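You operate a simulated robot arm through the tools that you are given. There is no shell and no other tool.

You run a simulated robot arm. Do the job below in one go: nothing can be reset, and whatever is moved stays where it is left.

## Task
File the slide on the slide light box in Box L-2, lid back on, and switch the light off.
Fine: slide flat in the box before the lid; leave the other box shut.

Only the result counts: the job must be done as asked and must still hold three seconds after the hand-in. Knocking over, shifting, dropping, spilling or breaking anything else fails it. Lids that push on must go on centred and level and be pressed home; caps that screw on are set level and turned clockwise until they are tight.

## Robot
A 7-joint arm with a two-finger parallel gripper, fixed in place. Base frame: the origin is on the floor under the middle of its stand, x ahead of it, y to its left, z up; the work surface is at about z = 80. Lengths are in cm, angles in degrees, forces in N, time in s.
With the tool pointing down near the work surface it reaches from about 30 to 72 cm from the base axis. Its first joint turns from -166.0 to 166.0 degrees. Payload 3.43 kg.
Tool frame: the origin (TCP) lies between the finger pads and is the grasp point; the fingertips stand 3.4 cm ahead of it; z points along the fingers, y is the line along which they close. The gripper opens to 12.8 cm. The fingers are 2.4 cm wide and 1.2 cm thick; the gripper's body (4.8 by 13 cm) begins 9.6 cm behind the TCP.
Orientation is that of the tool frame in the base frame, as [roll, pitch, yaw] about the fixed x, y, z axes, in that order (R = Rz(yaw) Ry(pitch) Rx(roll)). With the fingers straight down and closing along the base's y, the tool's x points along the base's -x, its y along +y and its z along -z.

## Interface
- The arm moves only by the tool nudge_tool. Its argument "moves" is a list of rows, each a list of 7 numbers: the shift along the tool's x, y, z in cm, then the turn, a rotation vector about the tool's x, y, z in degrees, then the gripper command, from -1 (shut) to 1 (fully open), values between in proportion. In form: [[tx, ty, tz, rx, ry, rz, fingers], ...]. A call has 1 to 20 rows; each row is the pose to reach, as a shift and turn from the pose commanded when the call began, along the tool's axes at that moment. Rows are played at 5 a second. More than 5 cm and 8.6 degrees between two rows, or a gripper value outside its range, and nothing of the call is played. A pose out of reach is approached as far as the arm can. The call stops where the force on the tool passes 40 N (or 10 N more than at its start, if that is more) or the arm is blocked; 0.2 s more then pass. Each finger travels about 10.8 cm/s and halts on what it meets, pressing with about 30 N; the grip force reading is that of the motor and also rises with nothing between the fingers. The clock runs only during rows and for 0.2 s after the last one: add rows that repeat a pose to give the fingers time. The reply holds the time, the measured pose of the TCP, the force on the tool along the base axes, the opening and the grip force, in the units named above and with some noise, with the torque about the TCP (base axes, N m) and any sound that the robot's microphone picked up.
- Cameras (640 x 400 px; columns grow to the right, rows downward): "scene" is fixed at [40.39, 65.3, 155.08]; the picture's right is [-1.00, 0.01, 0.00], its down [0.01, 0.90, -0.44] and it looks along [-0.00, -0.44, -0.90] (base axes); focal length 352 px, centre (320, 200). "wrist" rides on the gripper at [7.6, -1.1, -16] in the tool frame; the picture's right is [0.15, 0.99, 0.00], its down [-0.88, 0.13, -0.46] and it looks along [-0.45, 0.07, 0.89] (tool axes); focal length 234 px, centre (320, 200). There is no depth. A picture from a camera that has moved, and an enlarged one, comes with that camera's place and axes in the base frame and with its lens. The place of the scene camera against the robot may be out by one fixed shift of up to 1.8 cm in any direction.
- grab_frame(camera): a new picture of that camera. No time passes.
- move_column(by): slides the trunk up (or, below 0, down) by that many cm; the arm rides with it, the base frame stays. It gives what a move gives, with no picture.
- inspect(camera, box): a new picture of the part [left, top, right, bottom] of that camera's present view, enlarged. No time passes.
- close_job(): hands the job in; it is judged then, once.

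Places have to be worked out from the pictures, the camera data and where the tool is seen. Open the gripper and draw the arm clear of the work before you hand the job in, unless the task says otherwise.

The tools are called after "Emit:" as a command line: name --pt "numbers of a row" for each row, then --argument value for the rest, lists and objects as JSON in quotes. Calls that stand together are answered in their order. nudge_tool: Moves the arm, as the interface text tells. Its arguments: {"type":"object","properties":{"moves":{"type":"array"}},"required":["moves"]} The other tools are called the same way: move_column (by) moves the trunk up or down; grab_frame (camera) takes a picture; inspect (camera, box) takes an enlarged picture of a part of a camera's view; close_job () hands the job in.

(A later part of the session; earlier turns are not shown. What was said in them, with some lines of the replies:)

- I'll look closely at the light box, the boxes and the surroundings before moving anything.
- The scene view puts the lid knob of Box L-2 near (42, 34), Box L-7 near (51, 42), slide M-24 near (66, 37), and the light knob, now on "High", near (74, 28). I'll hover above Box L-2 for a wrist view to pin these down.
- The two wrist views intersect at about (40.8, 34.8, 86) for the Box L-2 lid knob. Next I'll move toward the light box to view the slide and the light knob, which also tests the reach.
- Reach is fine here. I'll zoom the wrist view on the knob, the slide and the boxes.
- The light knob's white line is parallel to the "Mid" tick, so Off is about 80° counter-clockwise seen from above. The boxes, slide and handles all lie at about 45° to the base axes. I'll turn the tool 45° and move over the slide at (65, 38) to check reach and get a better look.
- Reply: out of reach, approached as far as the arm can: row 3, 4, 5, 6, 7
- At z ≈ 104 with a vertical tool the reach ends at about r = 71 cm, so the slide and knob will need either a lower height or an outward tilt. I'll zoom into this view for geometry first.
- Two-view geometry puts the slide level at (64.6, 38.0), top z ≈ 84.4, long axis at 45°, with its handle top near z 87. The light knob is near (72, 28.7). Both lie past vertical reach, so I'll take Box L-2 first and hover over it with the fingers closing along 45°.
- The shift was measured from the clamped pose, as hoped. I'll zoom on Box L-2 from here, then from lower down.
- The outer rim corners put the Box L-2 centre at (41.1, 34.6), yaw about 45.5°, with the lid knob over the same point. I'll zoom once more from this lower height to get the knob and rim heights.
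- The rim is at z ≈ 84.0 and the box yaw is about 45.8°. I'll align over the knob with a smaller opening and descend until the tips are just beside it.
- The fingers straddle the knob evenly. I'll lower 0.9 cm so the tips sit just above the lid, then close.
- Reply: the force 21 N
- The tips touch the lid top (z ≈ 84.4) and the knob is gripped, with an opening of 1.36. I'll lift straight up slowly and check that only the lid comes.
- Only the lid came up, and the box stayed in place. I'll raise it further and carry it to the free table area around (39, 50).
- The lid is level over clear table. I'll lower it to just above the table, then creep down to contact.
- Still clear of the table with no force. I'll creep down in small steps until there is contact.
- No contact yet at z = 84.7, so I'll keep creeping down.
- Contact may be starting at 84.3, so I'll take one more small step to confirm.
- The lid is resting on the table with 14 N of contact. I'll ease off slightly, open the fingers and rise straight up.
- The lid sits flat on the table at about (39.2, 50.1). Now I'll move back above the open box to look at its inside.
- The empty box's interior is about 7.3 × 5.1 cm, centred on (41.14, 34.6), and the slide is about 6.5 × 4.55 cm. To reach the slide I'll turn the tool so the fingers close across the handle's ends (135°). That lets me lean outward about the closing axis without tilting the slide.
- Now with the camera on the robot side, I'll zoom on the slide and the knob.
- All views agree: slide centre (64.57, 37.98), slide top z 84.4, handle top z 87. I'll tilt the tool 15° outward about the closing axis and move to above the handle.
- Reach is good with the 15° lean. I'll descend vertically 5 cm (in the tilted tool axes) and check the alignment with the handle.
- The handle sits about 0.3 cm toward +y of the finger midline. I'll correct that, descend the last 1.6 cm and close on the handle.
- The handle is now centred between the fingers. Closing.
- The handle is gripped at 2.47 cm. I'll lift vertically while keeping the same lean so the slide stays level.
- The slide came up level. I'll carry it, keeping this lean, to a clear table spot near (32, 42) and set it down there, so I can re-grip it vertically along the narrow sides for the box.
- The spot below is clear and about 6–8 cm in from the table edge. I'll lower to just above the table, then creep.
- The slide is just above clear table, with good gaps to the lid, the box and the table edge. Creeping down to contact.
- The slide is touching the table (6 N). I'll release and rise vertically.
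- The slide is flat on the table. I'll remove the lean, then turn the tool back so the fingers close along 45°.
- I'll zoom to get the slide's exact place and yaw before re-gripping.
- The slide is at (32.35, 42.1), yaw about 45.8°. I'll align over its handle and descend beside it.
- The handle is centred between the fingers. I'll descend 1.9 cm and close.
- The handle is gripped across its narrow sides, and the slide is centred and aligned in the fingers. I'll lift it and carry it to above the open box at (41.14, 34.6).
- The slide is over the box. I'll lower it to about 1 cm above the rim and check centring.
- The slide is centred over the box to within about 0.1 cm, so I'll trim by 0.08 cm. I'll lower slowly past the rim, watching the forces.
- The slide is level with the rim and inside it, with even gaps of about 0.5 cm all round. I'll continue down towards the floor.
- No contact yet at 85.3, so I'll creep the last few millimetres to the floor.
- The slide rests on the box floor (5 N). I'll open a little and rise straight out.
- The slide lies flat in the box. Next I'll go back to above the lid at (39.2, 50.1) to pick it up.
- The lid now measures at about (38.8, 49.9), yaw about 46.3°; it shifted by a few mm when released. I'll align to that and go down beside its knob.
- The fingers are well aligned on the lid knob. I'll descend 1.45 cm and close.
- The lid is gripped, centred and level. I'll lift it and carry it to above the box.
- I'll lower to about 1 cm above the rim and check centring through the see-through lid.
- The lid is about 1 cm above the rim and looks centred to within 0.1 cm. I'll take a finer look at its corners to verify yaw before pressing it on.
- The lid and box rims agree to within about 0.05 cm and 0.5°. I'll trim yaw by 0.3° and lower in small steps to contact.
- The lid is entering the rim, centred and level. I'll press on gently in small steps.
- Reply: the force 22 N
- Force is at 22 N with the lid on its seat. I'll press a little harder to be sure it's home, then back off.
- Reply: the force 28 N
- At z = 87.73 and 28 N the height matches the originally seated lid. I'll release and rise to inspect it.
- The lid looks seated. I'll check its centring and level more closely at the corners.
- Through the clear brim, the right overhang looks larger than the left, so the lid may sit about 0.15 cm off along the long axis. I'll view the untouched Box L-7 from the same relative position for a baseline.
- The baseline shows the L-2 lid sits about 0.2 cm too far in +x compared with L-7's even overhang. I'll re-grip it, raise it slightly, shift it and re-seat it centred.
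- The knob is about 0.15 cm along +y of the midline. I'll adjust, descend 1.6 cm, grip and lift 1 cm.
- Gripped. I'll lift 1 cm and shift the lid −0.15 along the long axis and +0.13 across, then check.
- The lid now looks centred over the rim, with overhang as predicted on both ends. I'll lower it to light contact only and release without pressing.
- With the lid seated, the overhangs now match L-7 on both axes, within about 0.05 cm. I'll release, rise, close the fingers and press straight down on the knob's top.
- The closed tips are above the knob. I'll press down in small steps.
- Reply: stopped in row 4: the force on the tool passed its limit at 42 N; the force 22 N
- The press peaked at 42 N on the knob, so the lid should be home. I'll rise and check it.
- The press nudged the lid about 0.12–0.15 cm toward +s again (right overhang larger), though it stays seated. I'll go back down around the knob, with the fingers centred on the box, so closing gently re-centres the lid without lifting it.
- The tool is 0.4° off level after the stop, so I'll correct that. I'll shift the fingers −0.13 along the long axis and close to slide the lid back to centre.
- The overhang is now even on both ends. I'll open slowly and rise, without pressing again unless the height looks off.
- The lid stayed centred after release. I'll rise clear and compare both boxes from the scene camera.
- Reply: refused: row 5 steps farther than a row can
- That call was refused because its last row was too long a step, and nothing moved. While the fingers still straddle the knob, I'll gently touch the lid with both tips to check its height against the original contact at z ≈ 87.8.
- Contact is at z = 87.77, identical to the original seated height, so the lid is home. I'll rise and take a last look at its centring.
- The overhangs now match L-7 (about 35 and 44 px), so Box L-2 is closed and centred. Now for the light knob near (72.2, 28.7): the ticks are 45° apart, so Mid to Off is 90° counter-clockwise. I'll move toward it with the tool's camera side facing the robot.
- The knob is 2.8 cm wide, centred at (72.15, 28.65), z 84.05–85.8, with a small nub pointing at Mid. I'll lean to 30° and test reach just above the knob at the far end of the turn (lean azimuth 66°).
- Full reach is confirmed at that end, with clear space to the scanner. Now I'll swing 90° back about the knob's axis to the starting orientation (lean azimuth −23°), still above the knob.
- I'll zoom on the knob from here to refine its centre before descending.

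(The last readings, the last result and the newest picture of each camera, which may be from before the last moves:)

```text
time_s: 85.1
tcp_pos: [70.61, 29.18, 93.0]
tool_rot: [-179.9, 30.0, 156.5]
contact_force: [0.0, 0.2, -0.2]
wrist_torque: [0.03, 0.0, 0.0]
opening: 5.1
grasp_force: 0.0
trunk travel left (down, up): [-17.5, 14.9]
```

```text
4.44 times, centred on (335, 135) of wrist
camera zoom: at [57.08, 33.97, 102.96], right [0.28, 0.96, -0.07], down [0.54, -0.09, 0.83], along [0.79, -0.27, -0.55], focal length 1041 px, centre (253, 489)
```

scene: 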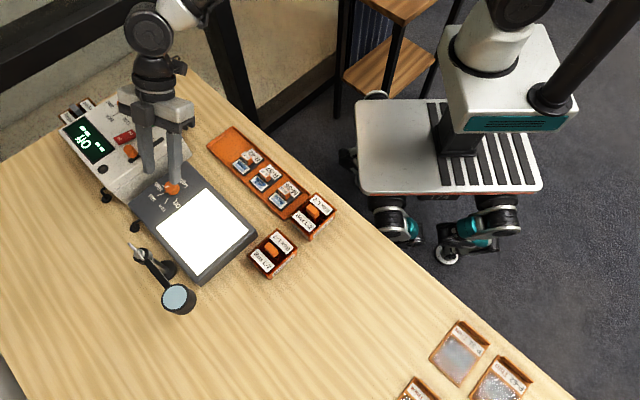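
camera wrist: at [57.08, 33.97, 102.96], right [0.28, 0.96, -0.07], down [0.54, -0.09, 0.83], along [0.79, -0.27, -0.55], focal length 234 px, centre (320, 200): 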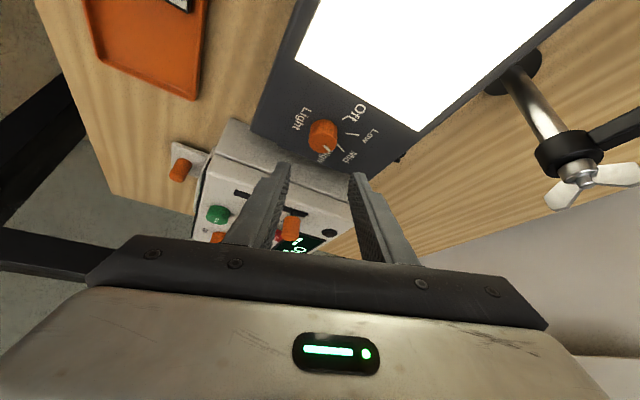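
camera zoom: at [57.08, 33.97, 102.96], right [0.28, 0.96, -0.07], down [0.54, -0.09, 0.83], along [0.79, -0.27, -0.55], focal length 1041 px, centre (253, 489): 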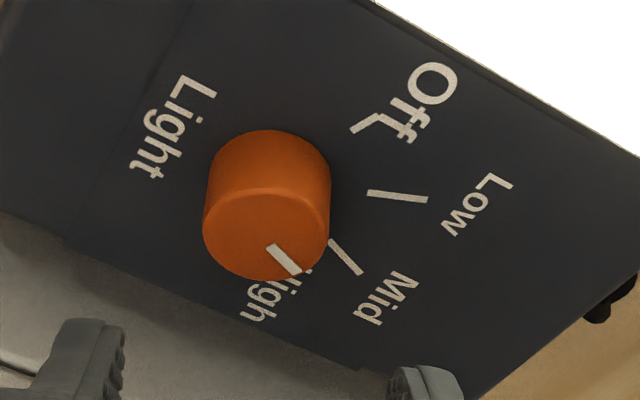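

Knob centre refined to (72.2, 28.6). The tool is right above it, so I'll go straight down 3.5 cm first and re-check.

Emit:
nudge_tool --pt "0.75 0 1.3 0 0 0 -0.2" --pt "1.4 0 2.43 0 0 0 -0.2" --pt "1.75 0 3.03 0 0 0 -0.2" --pt "1.75 0 3.03 0 0 0 -0.2"

Emit:
inspect --camera "wrist" --box '[250, 100, 390, 210]'

Emit:
inspect --camera "scene" --box '[130, 140, 220, 220]'

```text
time_s: 86.1
tcp_pos: [70.85, 29.27, 89.46]
tool_rot: [-179.9, 29.9, 156.6]
contact_force: [-0.1, 0.5, -0.5]
wrist_torque: [-0.01, 0.0, 0.02]
opening: 5.12
grasp_force: 0.0
trunk travel left (down, up): [-17.5, 14.9]
```

```text
3.64 times, centred on (320, 155) of wrist
camera zoom: at [57.06, 33.93, 99.5], right [0.28, 0.96, -0.07], down [0.54, -0.09, 0.83], along [0.79, -0.27, -0.55], focal length 852 px, centre (320, 364)
```

zoom: 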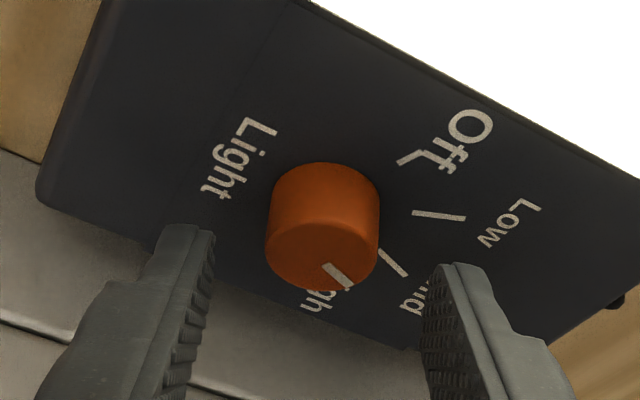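

```text
5.00 times, centred on (175, 180) of scene
camera zoom: at [40.39, 65.3, 155.08], right [-1.0, 0.01, 0.0], down [0.01, 0.9, -0.44], along [0.0, -0.44, -0.9], focal length 1762 px, centre (1045, 300)
```

zoom: 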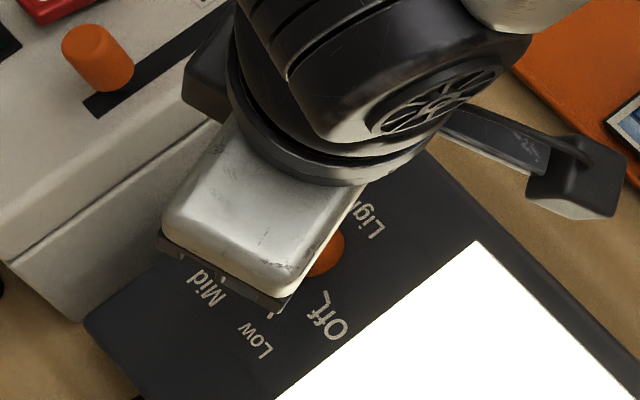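

The tips are centred about the knob. I'll lower 1.6 cm more and close on it gently.

Emit:
nudge_tool --pt "0.4 0.05 0.69 0 0 0 -0.2" --pt "0.65 0.05 1.13 0 0 0 -0.2" --pt "0.78 0.05 1.35 0 0 0 -0.3" --pt "0.78 0.05 1.35 0 0 0 -0.4"

Emit:
inspect --camera "wrist" --box '[250, 100, 390, 210]'

```text
time_s: 87.1
tcp_pos: [70.69, 29.24, 87.94]
tool_rot: [-179.9, 29.9, 156.5]
contact_force: [-0.1, -0.1, -0.1]
wrist_torque: [0.0, 0.01, -0.02]
opening: 3.86
grasp_force: 0.1
trunk travel left (down, up): [-17.5, 14.9]
```

```text
3.64 times, centred on (320, 155) of wrist
camera zoom: at [57.04, 34.01, 98.0], right [0.28, 0.96, -0.07], down [0.54, -0.09, 0.83], along [0.79, -0.27, -0.55], focal length 852 px, centre (320, 364)
```

zoom: 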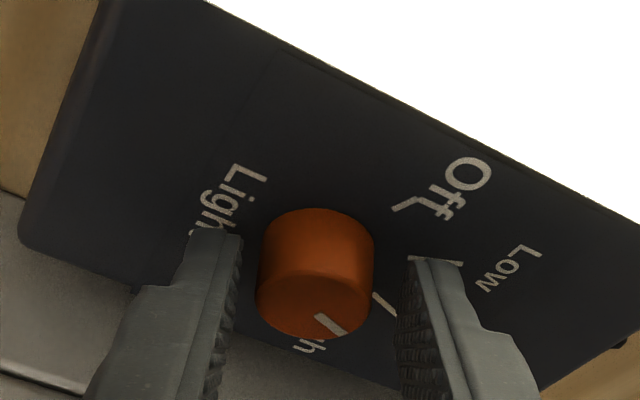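

The knob is nearly centred between the pads. I'll trim 0.07 cm and close.

Emit:
nudge_tool --pt "0 -0.07 0 0 0 0 -0.45" --pt "0 -0.07 0 0 0 0 -0.5" --pt "0 -0.07 0 0 0 0 -0.55" --pt "0 -0.07 0 0 0 0 -0.6" --pt "0 -0.07 0 0 0 0 -0.8" --pt "0 -0.07 0 0 0 0 -1" --pt "0 -0.07 0 0 0 0 -1"

Emit:
inspect --camera "wrist" --box '[250, 100, 390, 210]'

```text
time_s: 88.7
tcp_pos: [70.75, 29.32, 87.82]
tool_rot: [-179.8, 29.9, 156.6]
contact_force: [-2.2, -3.8, -0.8]
wrist_torque: [-0.14, 0.17, -0.06]
opening: 2.73
grasp_force: 45.4
trunk travel left (down, up): [-17.5, 14.9]
```

```text
3.64 times, centred on (320, 155) of wrist
camera zoom: at [57.03, 33.9, 97.94], right [0.28, 0.96, -0.08], down [0.54, -0.09, 0.83], along [0.79, -0.27, -0.55], focal length 852 px, centre (320, 364)
```

zoom: 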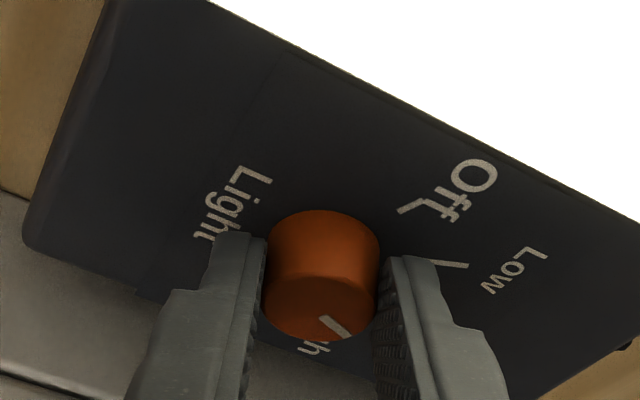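

The knob is gripped at 2.73 cm. I'll turn it counter-clockwise about its own vertical axis, 45° first, and check.

Emit:
nudge_tool --pt "-0.011 -0.189 0.006 -3.75 0 -6.495 -1" --pt "-0.043 -0.375 0.025 -7.5 0 -12.99 -1" --pt "-0.096 -0.555 0.055 -11.25 0 -19.486 -1" --pt "-0.168 -0.725 0.097 -15 0 -25.98 -1" --pt "-0.26 -0.883 0.15 -18.75 0 -32.476 -1" --pt "-0.368 -1.025 0.212 -22.5 0 -38.97 -1" --pt "-0.368 -1.025 0.212 -22.5 0 -38.97 -1"

Emit:
inspect --camera "wrist" --box '[250, 100, 390, 210]'

Emit:
inspect --camera "scene" --box '[120, 140, 260, 280]'

```text
time_s: 90.3
tcp_pos: [70.79, 28.01, 87.93]
tool_rot: [-179.9, 29.8, -158.3]
contact_force: [-11.2, -12.4, 1.1]
wrist_torque: [-0.29, -0.01, -0.12]
opening: 2.7
grasp_force: 45.2
trunk travel left (down, up): [-17.5, 14.9]
```

```text
3.64 times, centred on (320, 155) of wrist
camera zoom: at [57.7, 21.55, 97.98], right [-0.48, 0.87, -0.07], down [0.45, 0.32, 0.83], along [0.75, 0.37, -0.55], focal length 852 px, centre (320, 364)
```

zoom: 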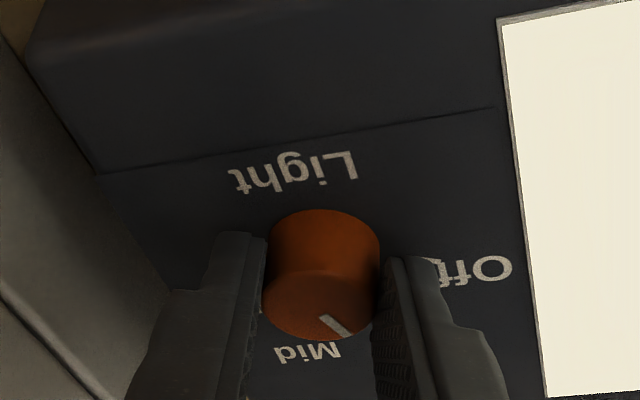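

```text
2.86 times, centred on (190, 210) of scene
camera zoom: at [40.39, 65.3, 155.08], right [-1.0, 0.01, 0.0], down [0.01, 0.9, -0.44], along [0.0, -0.44, -0.9], focal length 1007 px, centre (691, 171)
```

zoom: 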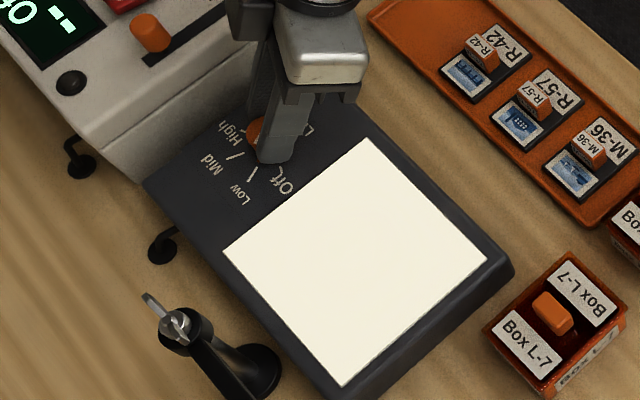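

The light went from Mid to Low, so the turn works. There is a 17 N side load though, meaning the turn centre was slightly off. I'll relieve it before continuing.

Emit:
nudge_tool --pt "0.085 -0.046 -0.05 0 0 0 -1" --pt "0.171 -0.093 -0.099 0 0 0 -1"

```text
time_s: 90.9
tcp_pos: [70.7, 28.01, 87.91]
tool_rot: [-180.0, 30.1, -158.4]
contact_force: [6.7, -3.9, -4.4]
wrist_torque: [-0.64, 0.41, -0.07]
opening: 2.69
grasp_force: 45.2
trunk travel left (down, up): [-17.5, 14.9]
```

The load has mostly gone. Solving for the true turn centre gives the knob axis 1.75 cm outward of the TCP. I'll continue with that centre for the next 22.5° and check.

Emit:
nudge_tool --pt "-0.016 -0.3135 0.009 -3.75 0 -6.495 -1" --pt "-0.041 -0.541 0.0235 -7.5 0 -12.99 -1" --pt "-0.091 -0.763 0.0525 -11.25 0 -19.486 -1"

Emit:
inspect --camera "scene" --box '[120, 140, 260, 280]'

```text
time_s: 91.7
tcp_pos: [71.06, 27.49, 88.01]
tool_rot: [179.9, 30.0, -135.8]
contact_force: [6.5, 6.4, -3.0]
wrist_torque: [0.54, -0.2, 0.04]
opening: 2.71
grasp_force: 44.8
trunk travel left (down, up): [-17.5, 14.9]
```

```text
2.86 times, centred on (190, 210) of scene
camera zoom: at [40.39, 65.3, 155.08], right [-1.0, 0.01, 0.0], down [0.01, 0.9, -0.44], along [0.0, -0.44, -0.9], focal length 1007 px, centre (691, 171)
```

zoom: 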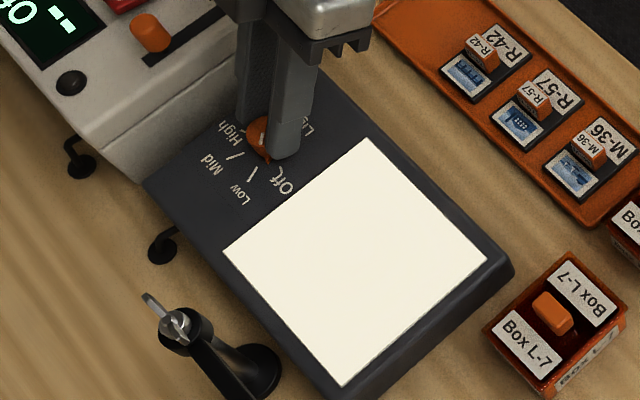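

The side load is about 9 N. I'll trim for it and turn the remaining 22.5° toward Off.

Emit:
nudge_tool --pt "-0.104 -0.16 0.06 -3.75 0 -6.495 -1" --pt "-0.129 -0.3675 0.0745 -7.5 0 -12.99 -1" --pt "-0.176 -0.57 0.102 -11.25 0 -19.486 -1"

Emit:
inspect --camera "scene" --box '[120, 140, 260, 280]'

Emit:
inspect --camera "wrist" --box '[250, 100, 390, 210]'

```text
time_s: 92.5
tcp_pos: [71.52, 27.12, 87.96]
tool_rot: [179.9, 30.1, -113.4]
contact_force: [4.8, 9.0, 1.3]
wrist_torque: [-0.33, 0.13, 0.0]
opening: 2.71
grasp_force: 45.4
trunk travel left (down, up): [-17.5, 14.9]
```

```text
2.86 times, centred on (190, 210) of scene
camera zoom: at [40.39, 65.3, 155.08], right [-1.0, 0.01, 0.0], down [0.01, 0.9, -0.44], along [0.0, -0.44, -0.9], focal length 1007 px, centre (691, 171)
```

zoom: 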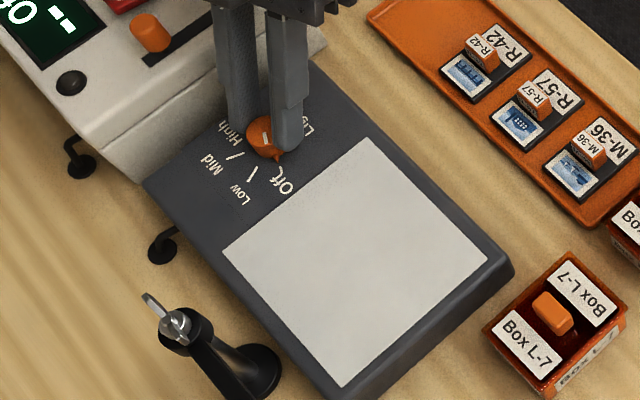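

```text
3.64 times, centred on (320, 155) of wrist
camera zoom: at [66.9, 13.28, 97.99], right [-0.96, 0.27, -0.07], down [0.09, 0.54, 0.83], along [0.27, 0.79, -0.55], focal length 852 px, centre (320, 364)
```

zoom: 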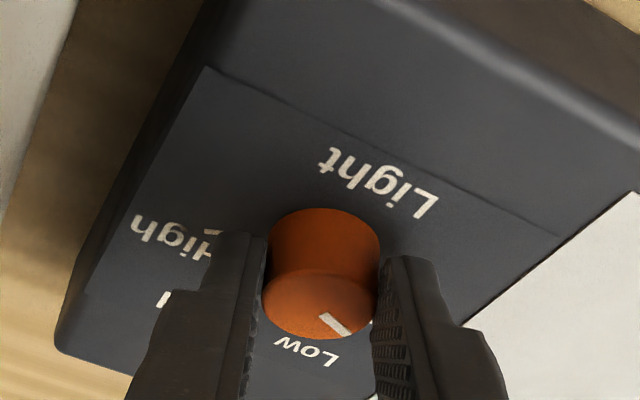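

The panel has gone dark: the light is off and the pointer is at the Off tick. I'll relieve the side load, open the fingers and lift straight up.

Emit:
nudge_tool --pt "-0.13 0.02 0.077 0 0 0 -1" --pt "-0.13 0.02 0.077 0 0 0 -0.55" --pt "-0.13 0.02 0.077 0 0 0 -0.4" --pt "-0.13 0.02 0.077 0 0 0 -0.3" --pt "-0.13 0.02 0.077 0 0 0 -0.3"

Emit:
inspect --camera "scene" --box '[140, 155, 230, 225]'

```text
time_s: 93.7
tcp_pos: [71.61, 27.19, 87.89]
tool_rot: [179.9, 29.9, -113.5]
contact_force: [1.0, 0.9, -0.2]
wrist_torque: [0.01, 0.0, -0.02]
opening: 4.48
grasp_force: 0.0
trunk travel left (down, up): [-17.5, 14.9]
```

```text
5.71 times, centred on (185, 190) of scene
camera zoom: at [40.39, 65.3, 155.08], right [-1.0, 0.01, 0.0], down [0.01, 0.9, -0.44], along [0.0, -0.44, -0.9], focal length 2014 px, centre (1091, 257)
```

zoom: 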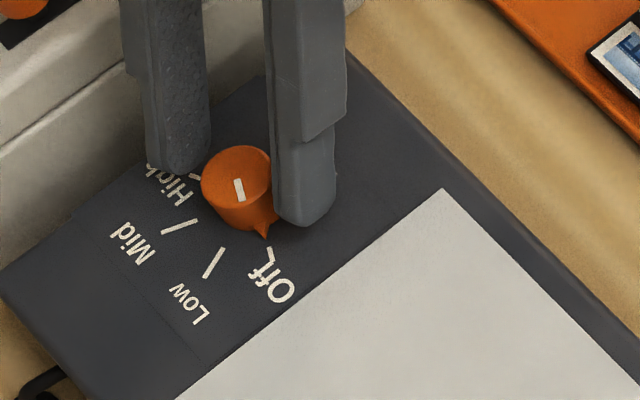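

The pointer sits at Off and the forces are nil. I'll lift straight up and then draw back.

Emit:
nudge_tool --pt "-0.25 0 -0.433 0 0 0 -0.3" --pt "-0.75 0 -1.3 0 0 0 -0.3" --pt "-2 0 -3.46 0 0 0 -0.3" --pt "-3.5 0 -6.06 0 0 0 -0.3" --pt "-5 0 -8.66 0 0 0 -0.2"

Emit:
grab_frame --camera "scene"

Emit:
inspect --camera "scene" --box '[140, 155, 230, 225]'

```text
time_s: 94.9
tcp_pos: [71.59, 27.13, 97.87]
tool_rot: [179.9, 29.9, -113.4]
contact_force: [0.5, -0.5, -0.1]
wrist_torque: [-0.01, -0.03, 0.02]
opening: 5.1
grasp_force: 0.0
trunk travel left (down, up): [-17.5, 14.9]
```

```text
taken
```

scene: 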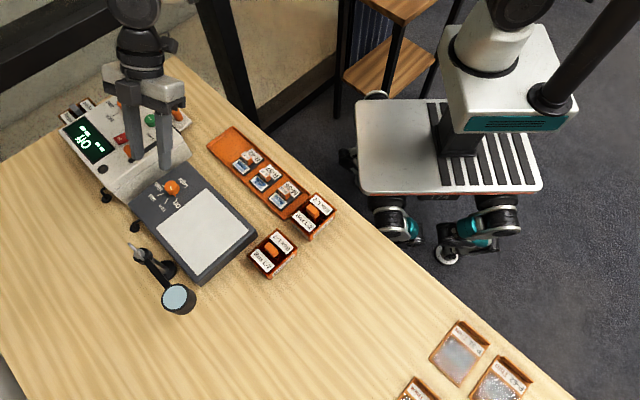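

```text
5.71 times, centred on (185, 190) of scene
camera zoom: at [40.39, 65.3, 155.08], right [-1.0, 0.01, 0.0], down [0.01, 0.9, -0.44], along [0.0, -0.44, -0.9], focal length 2014 px, centre (1091, 257)
```

zoom: 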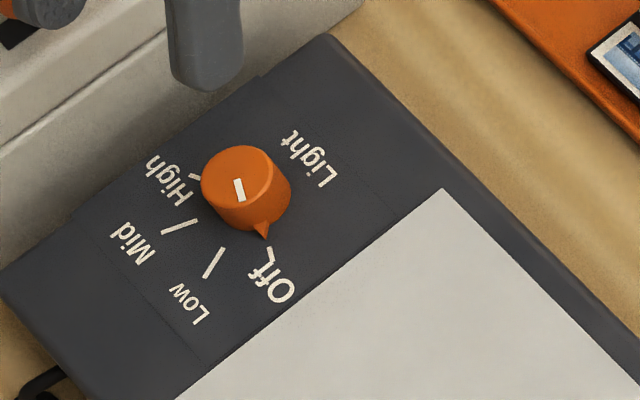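

The knob points at Off, the panel is dark and the light box hasn't moved. I'll rise and draw the arm back toward the robot, clear of the work.

Emit:
nudge_tool --pt "-2 0 -3.46 0 0 0 -0.2" --pt "-1.6 4 -4.2 0 0 0 -0.2" --pt "-1.2 8 -4.9 0 0 0 -0.2" --pt "-0.8 12 -5.6 0 0 0 -0.2" --pt "-0.4 16 -6.3 0 0 0 -0.2" --pt "-0.1 20.3 -6.87 0 0 0 -0.2"

Emit:
nudge_tool --pt "0 0 0 0 7.5 0 -0.2" --pt "0 0 0 0 15 0 -0.2" --pt "0 0 0 0 22.5 0 -0.2" --pt "0 0 0 0 30 0 -0.2"

Emit:
grab_frame --camera "scene"

```text
time_s: 96.3
tcp_pos: [51.69, 32.09, 103.95]
tool_rot: [179.9, 29.9, -113.6]
contact_force: [0.4, -0.7, 0.7]
wrist_torque: [0.02, 0.01, 0.07]
opening: 5.12
grasp_force: 0.0
trunk travel left (down, up): [-17.5, 14.9]
```

```text
time_s: 97.3
tcp_pos: [51.6, 32.14, 103.92]
tool_rot: [179.9, -0.2, -113.5]
contact_force: [0.2, -0.1, -0.5]
wrist_torque: [0.03, 0.0, -0.02]
opening: 5.12
grasp_force: 0.0
trunk travel left (down, up): [-17.5, 14.9]
```

```text
taken
```

scene: 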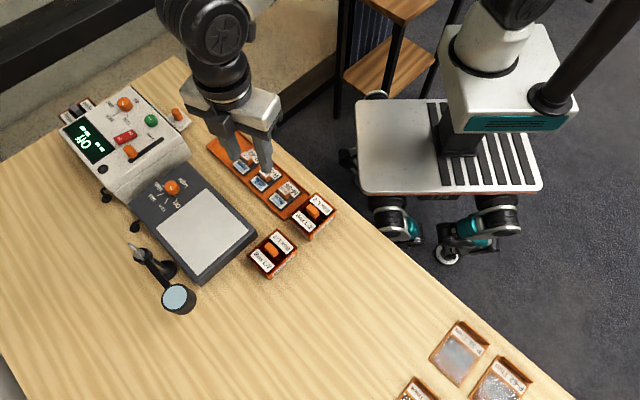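

Everything looks in place. I'll finish the retreat to near the starting pose and open the gripper.

Emit:
nudge_tool --pt "0.1 4 -1 0 0 0 0" --pt "0.2 8 -2 0 0 0 0.2" --pt "0.3 12 -2 0 0 0 0.5" --pt "0.4 16 -2 0 0 0 0.8" --pt "0.5 20 -2 0 0 0 1" --pt "0.5 23.7 -2 0 0 0 1" --pt "0.5 23.7 -2 0 0 0 1"

Emit:
grab_frame --camera "scene"

Emit:
inspect --camera "scene" --box '[240, 180, 350, 285]'

Emit:
inspect --camera "scene" --box '[40, 70, 270, 320]'

```text
time_s: 98.9
tcp_pos: [29.38, 41.34, 106.06]
tool_rot: [179.9, -0.1, -113.5]
contact_force: [-0.2, 0.1, -0.3]
wrist_torque: [0.0, -0.02, 0.0]
opening: 12.8
grasp_force: 0.0
trunk travel left (down, up): [-17.5, 14.9]
```

```text
taken
```

scene: 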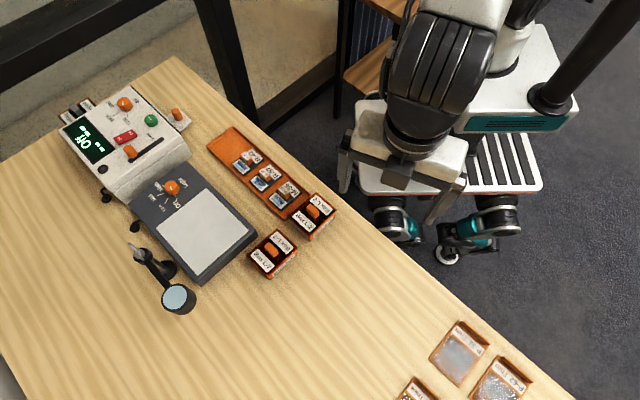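

```text
3.81 times, centred on (295, 232) of scene
camera zoom: at [40.39, 65.3, 155.08], right [-1.0, 0.01, 0.0], down [0.01, 0.9, -0.44], along [0.0, -0.44, -0.9], focal length 1343 px, centre (415, 76)
```

zoom: 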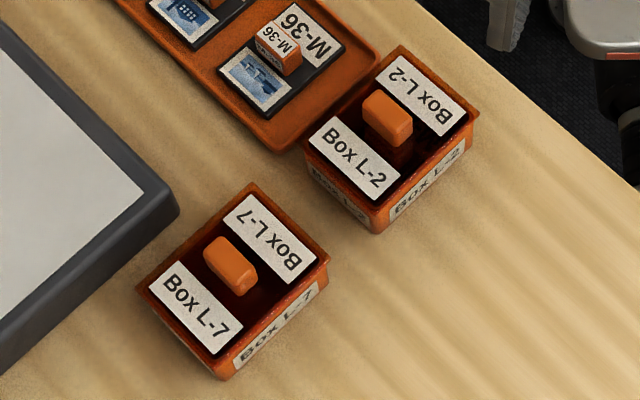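

```text
1.60 times, centred on (155, 195) of scene
camera zoom: at [40.39, 65.3, 155.08], right [-1.0, 0.01, 0.0], down [0.01, 0.9, -0.44], along [0.0, -0.44, -0.9], focal length 564 px, centre (584, 208)
```

zoom: 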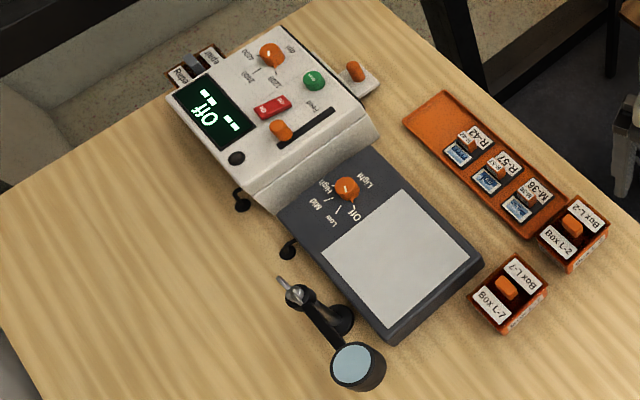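

Box L-2 is closed with M-24 inside, its rim corners are where they started, and L-7 is untouched. The panel is dark with the knob at Off, and the arm is clear with the gripper open. Handing in.

Emit:
close_job

```text
The job is handed in.
```

The M-24 slide is filed flat in Box L-2 with the lid back on, and the light is switched off. I've handed the job in but have seen no verdict.

- **Slide:** It went in level with even gaps all round and rests on the box floor. To re-grip it, I set it down on clear table for a moment on the way.
- **Lid:** My first seating was about 0.15–0.2 cm off centre, so I lifted and re-seated it. Pressing it home at about 42 N nudged it off again, so I slid it back to centre without lifting. Its overhang now matches the untouched Box L-7, and it sits at its original height.
- **Light:** The knob was on Mid. I turned it 90° to Off and the panel went dark. The turn put up to 17 N of side load on the light box, which does not appear to have moved.
- **Everything else:** Box L-7 stayed shut. The tray, scanner and magnifier look unmoved in the final picture, and the arm is clear with the gripper open.
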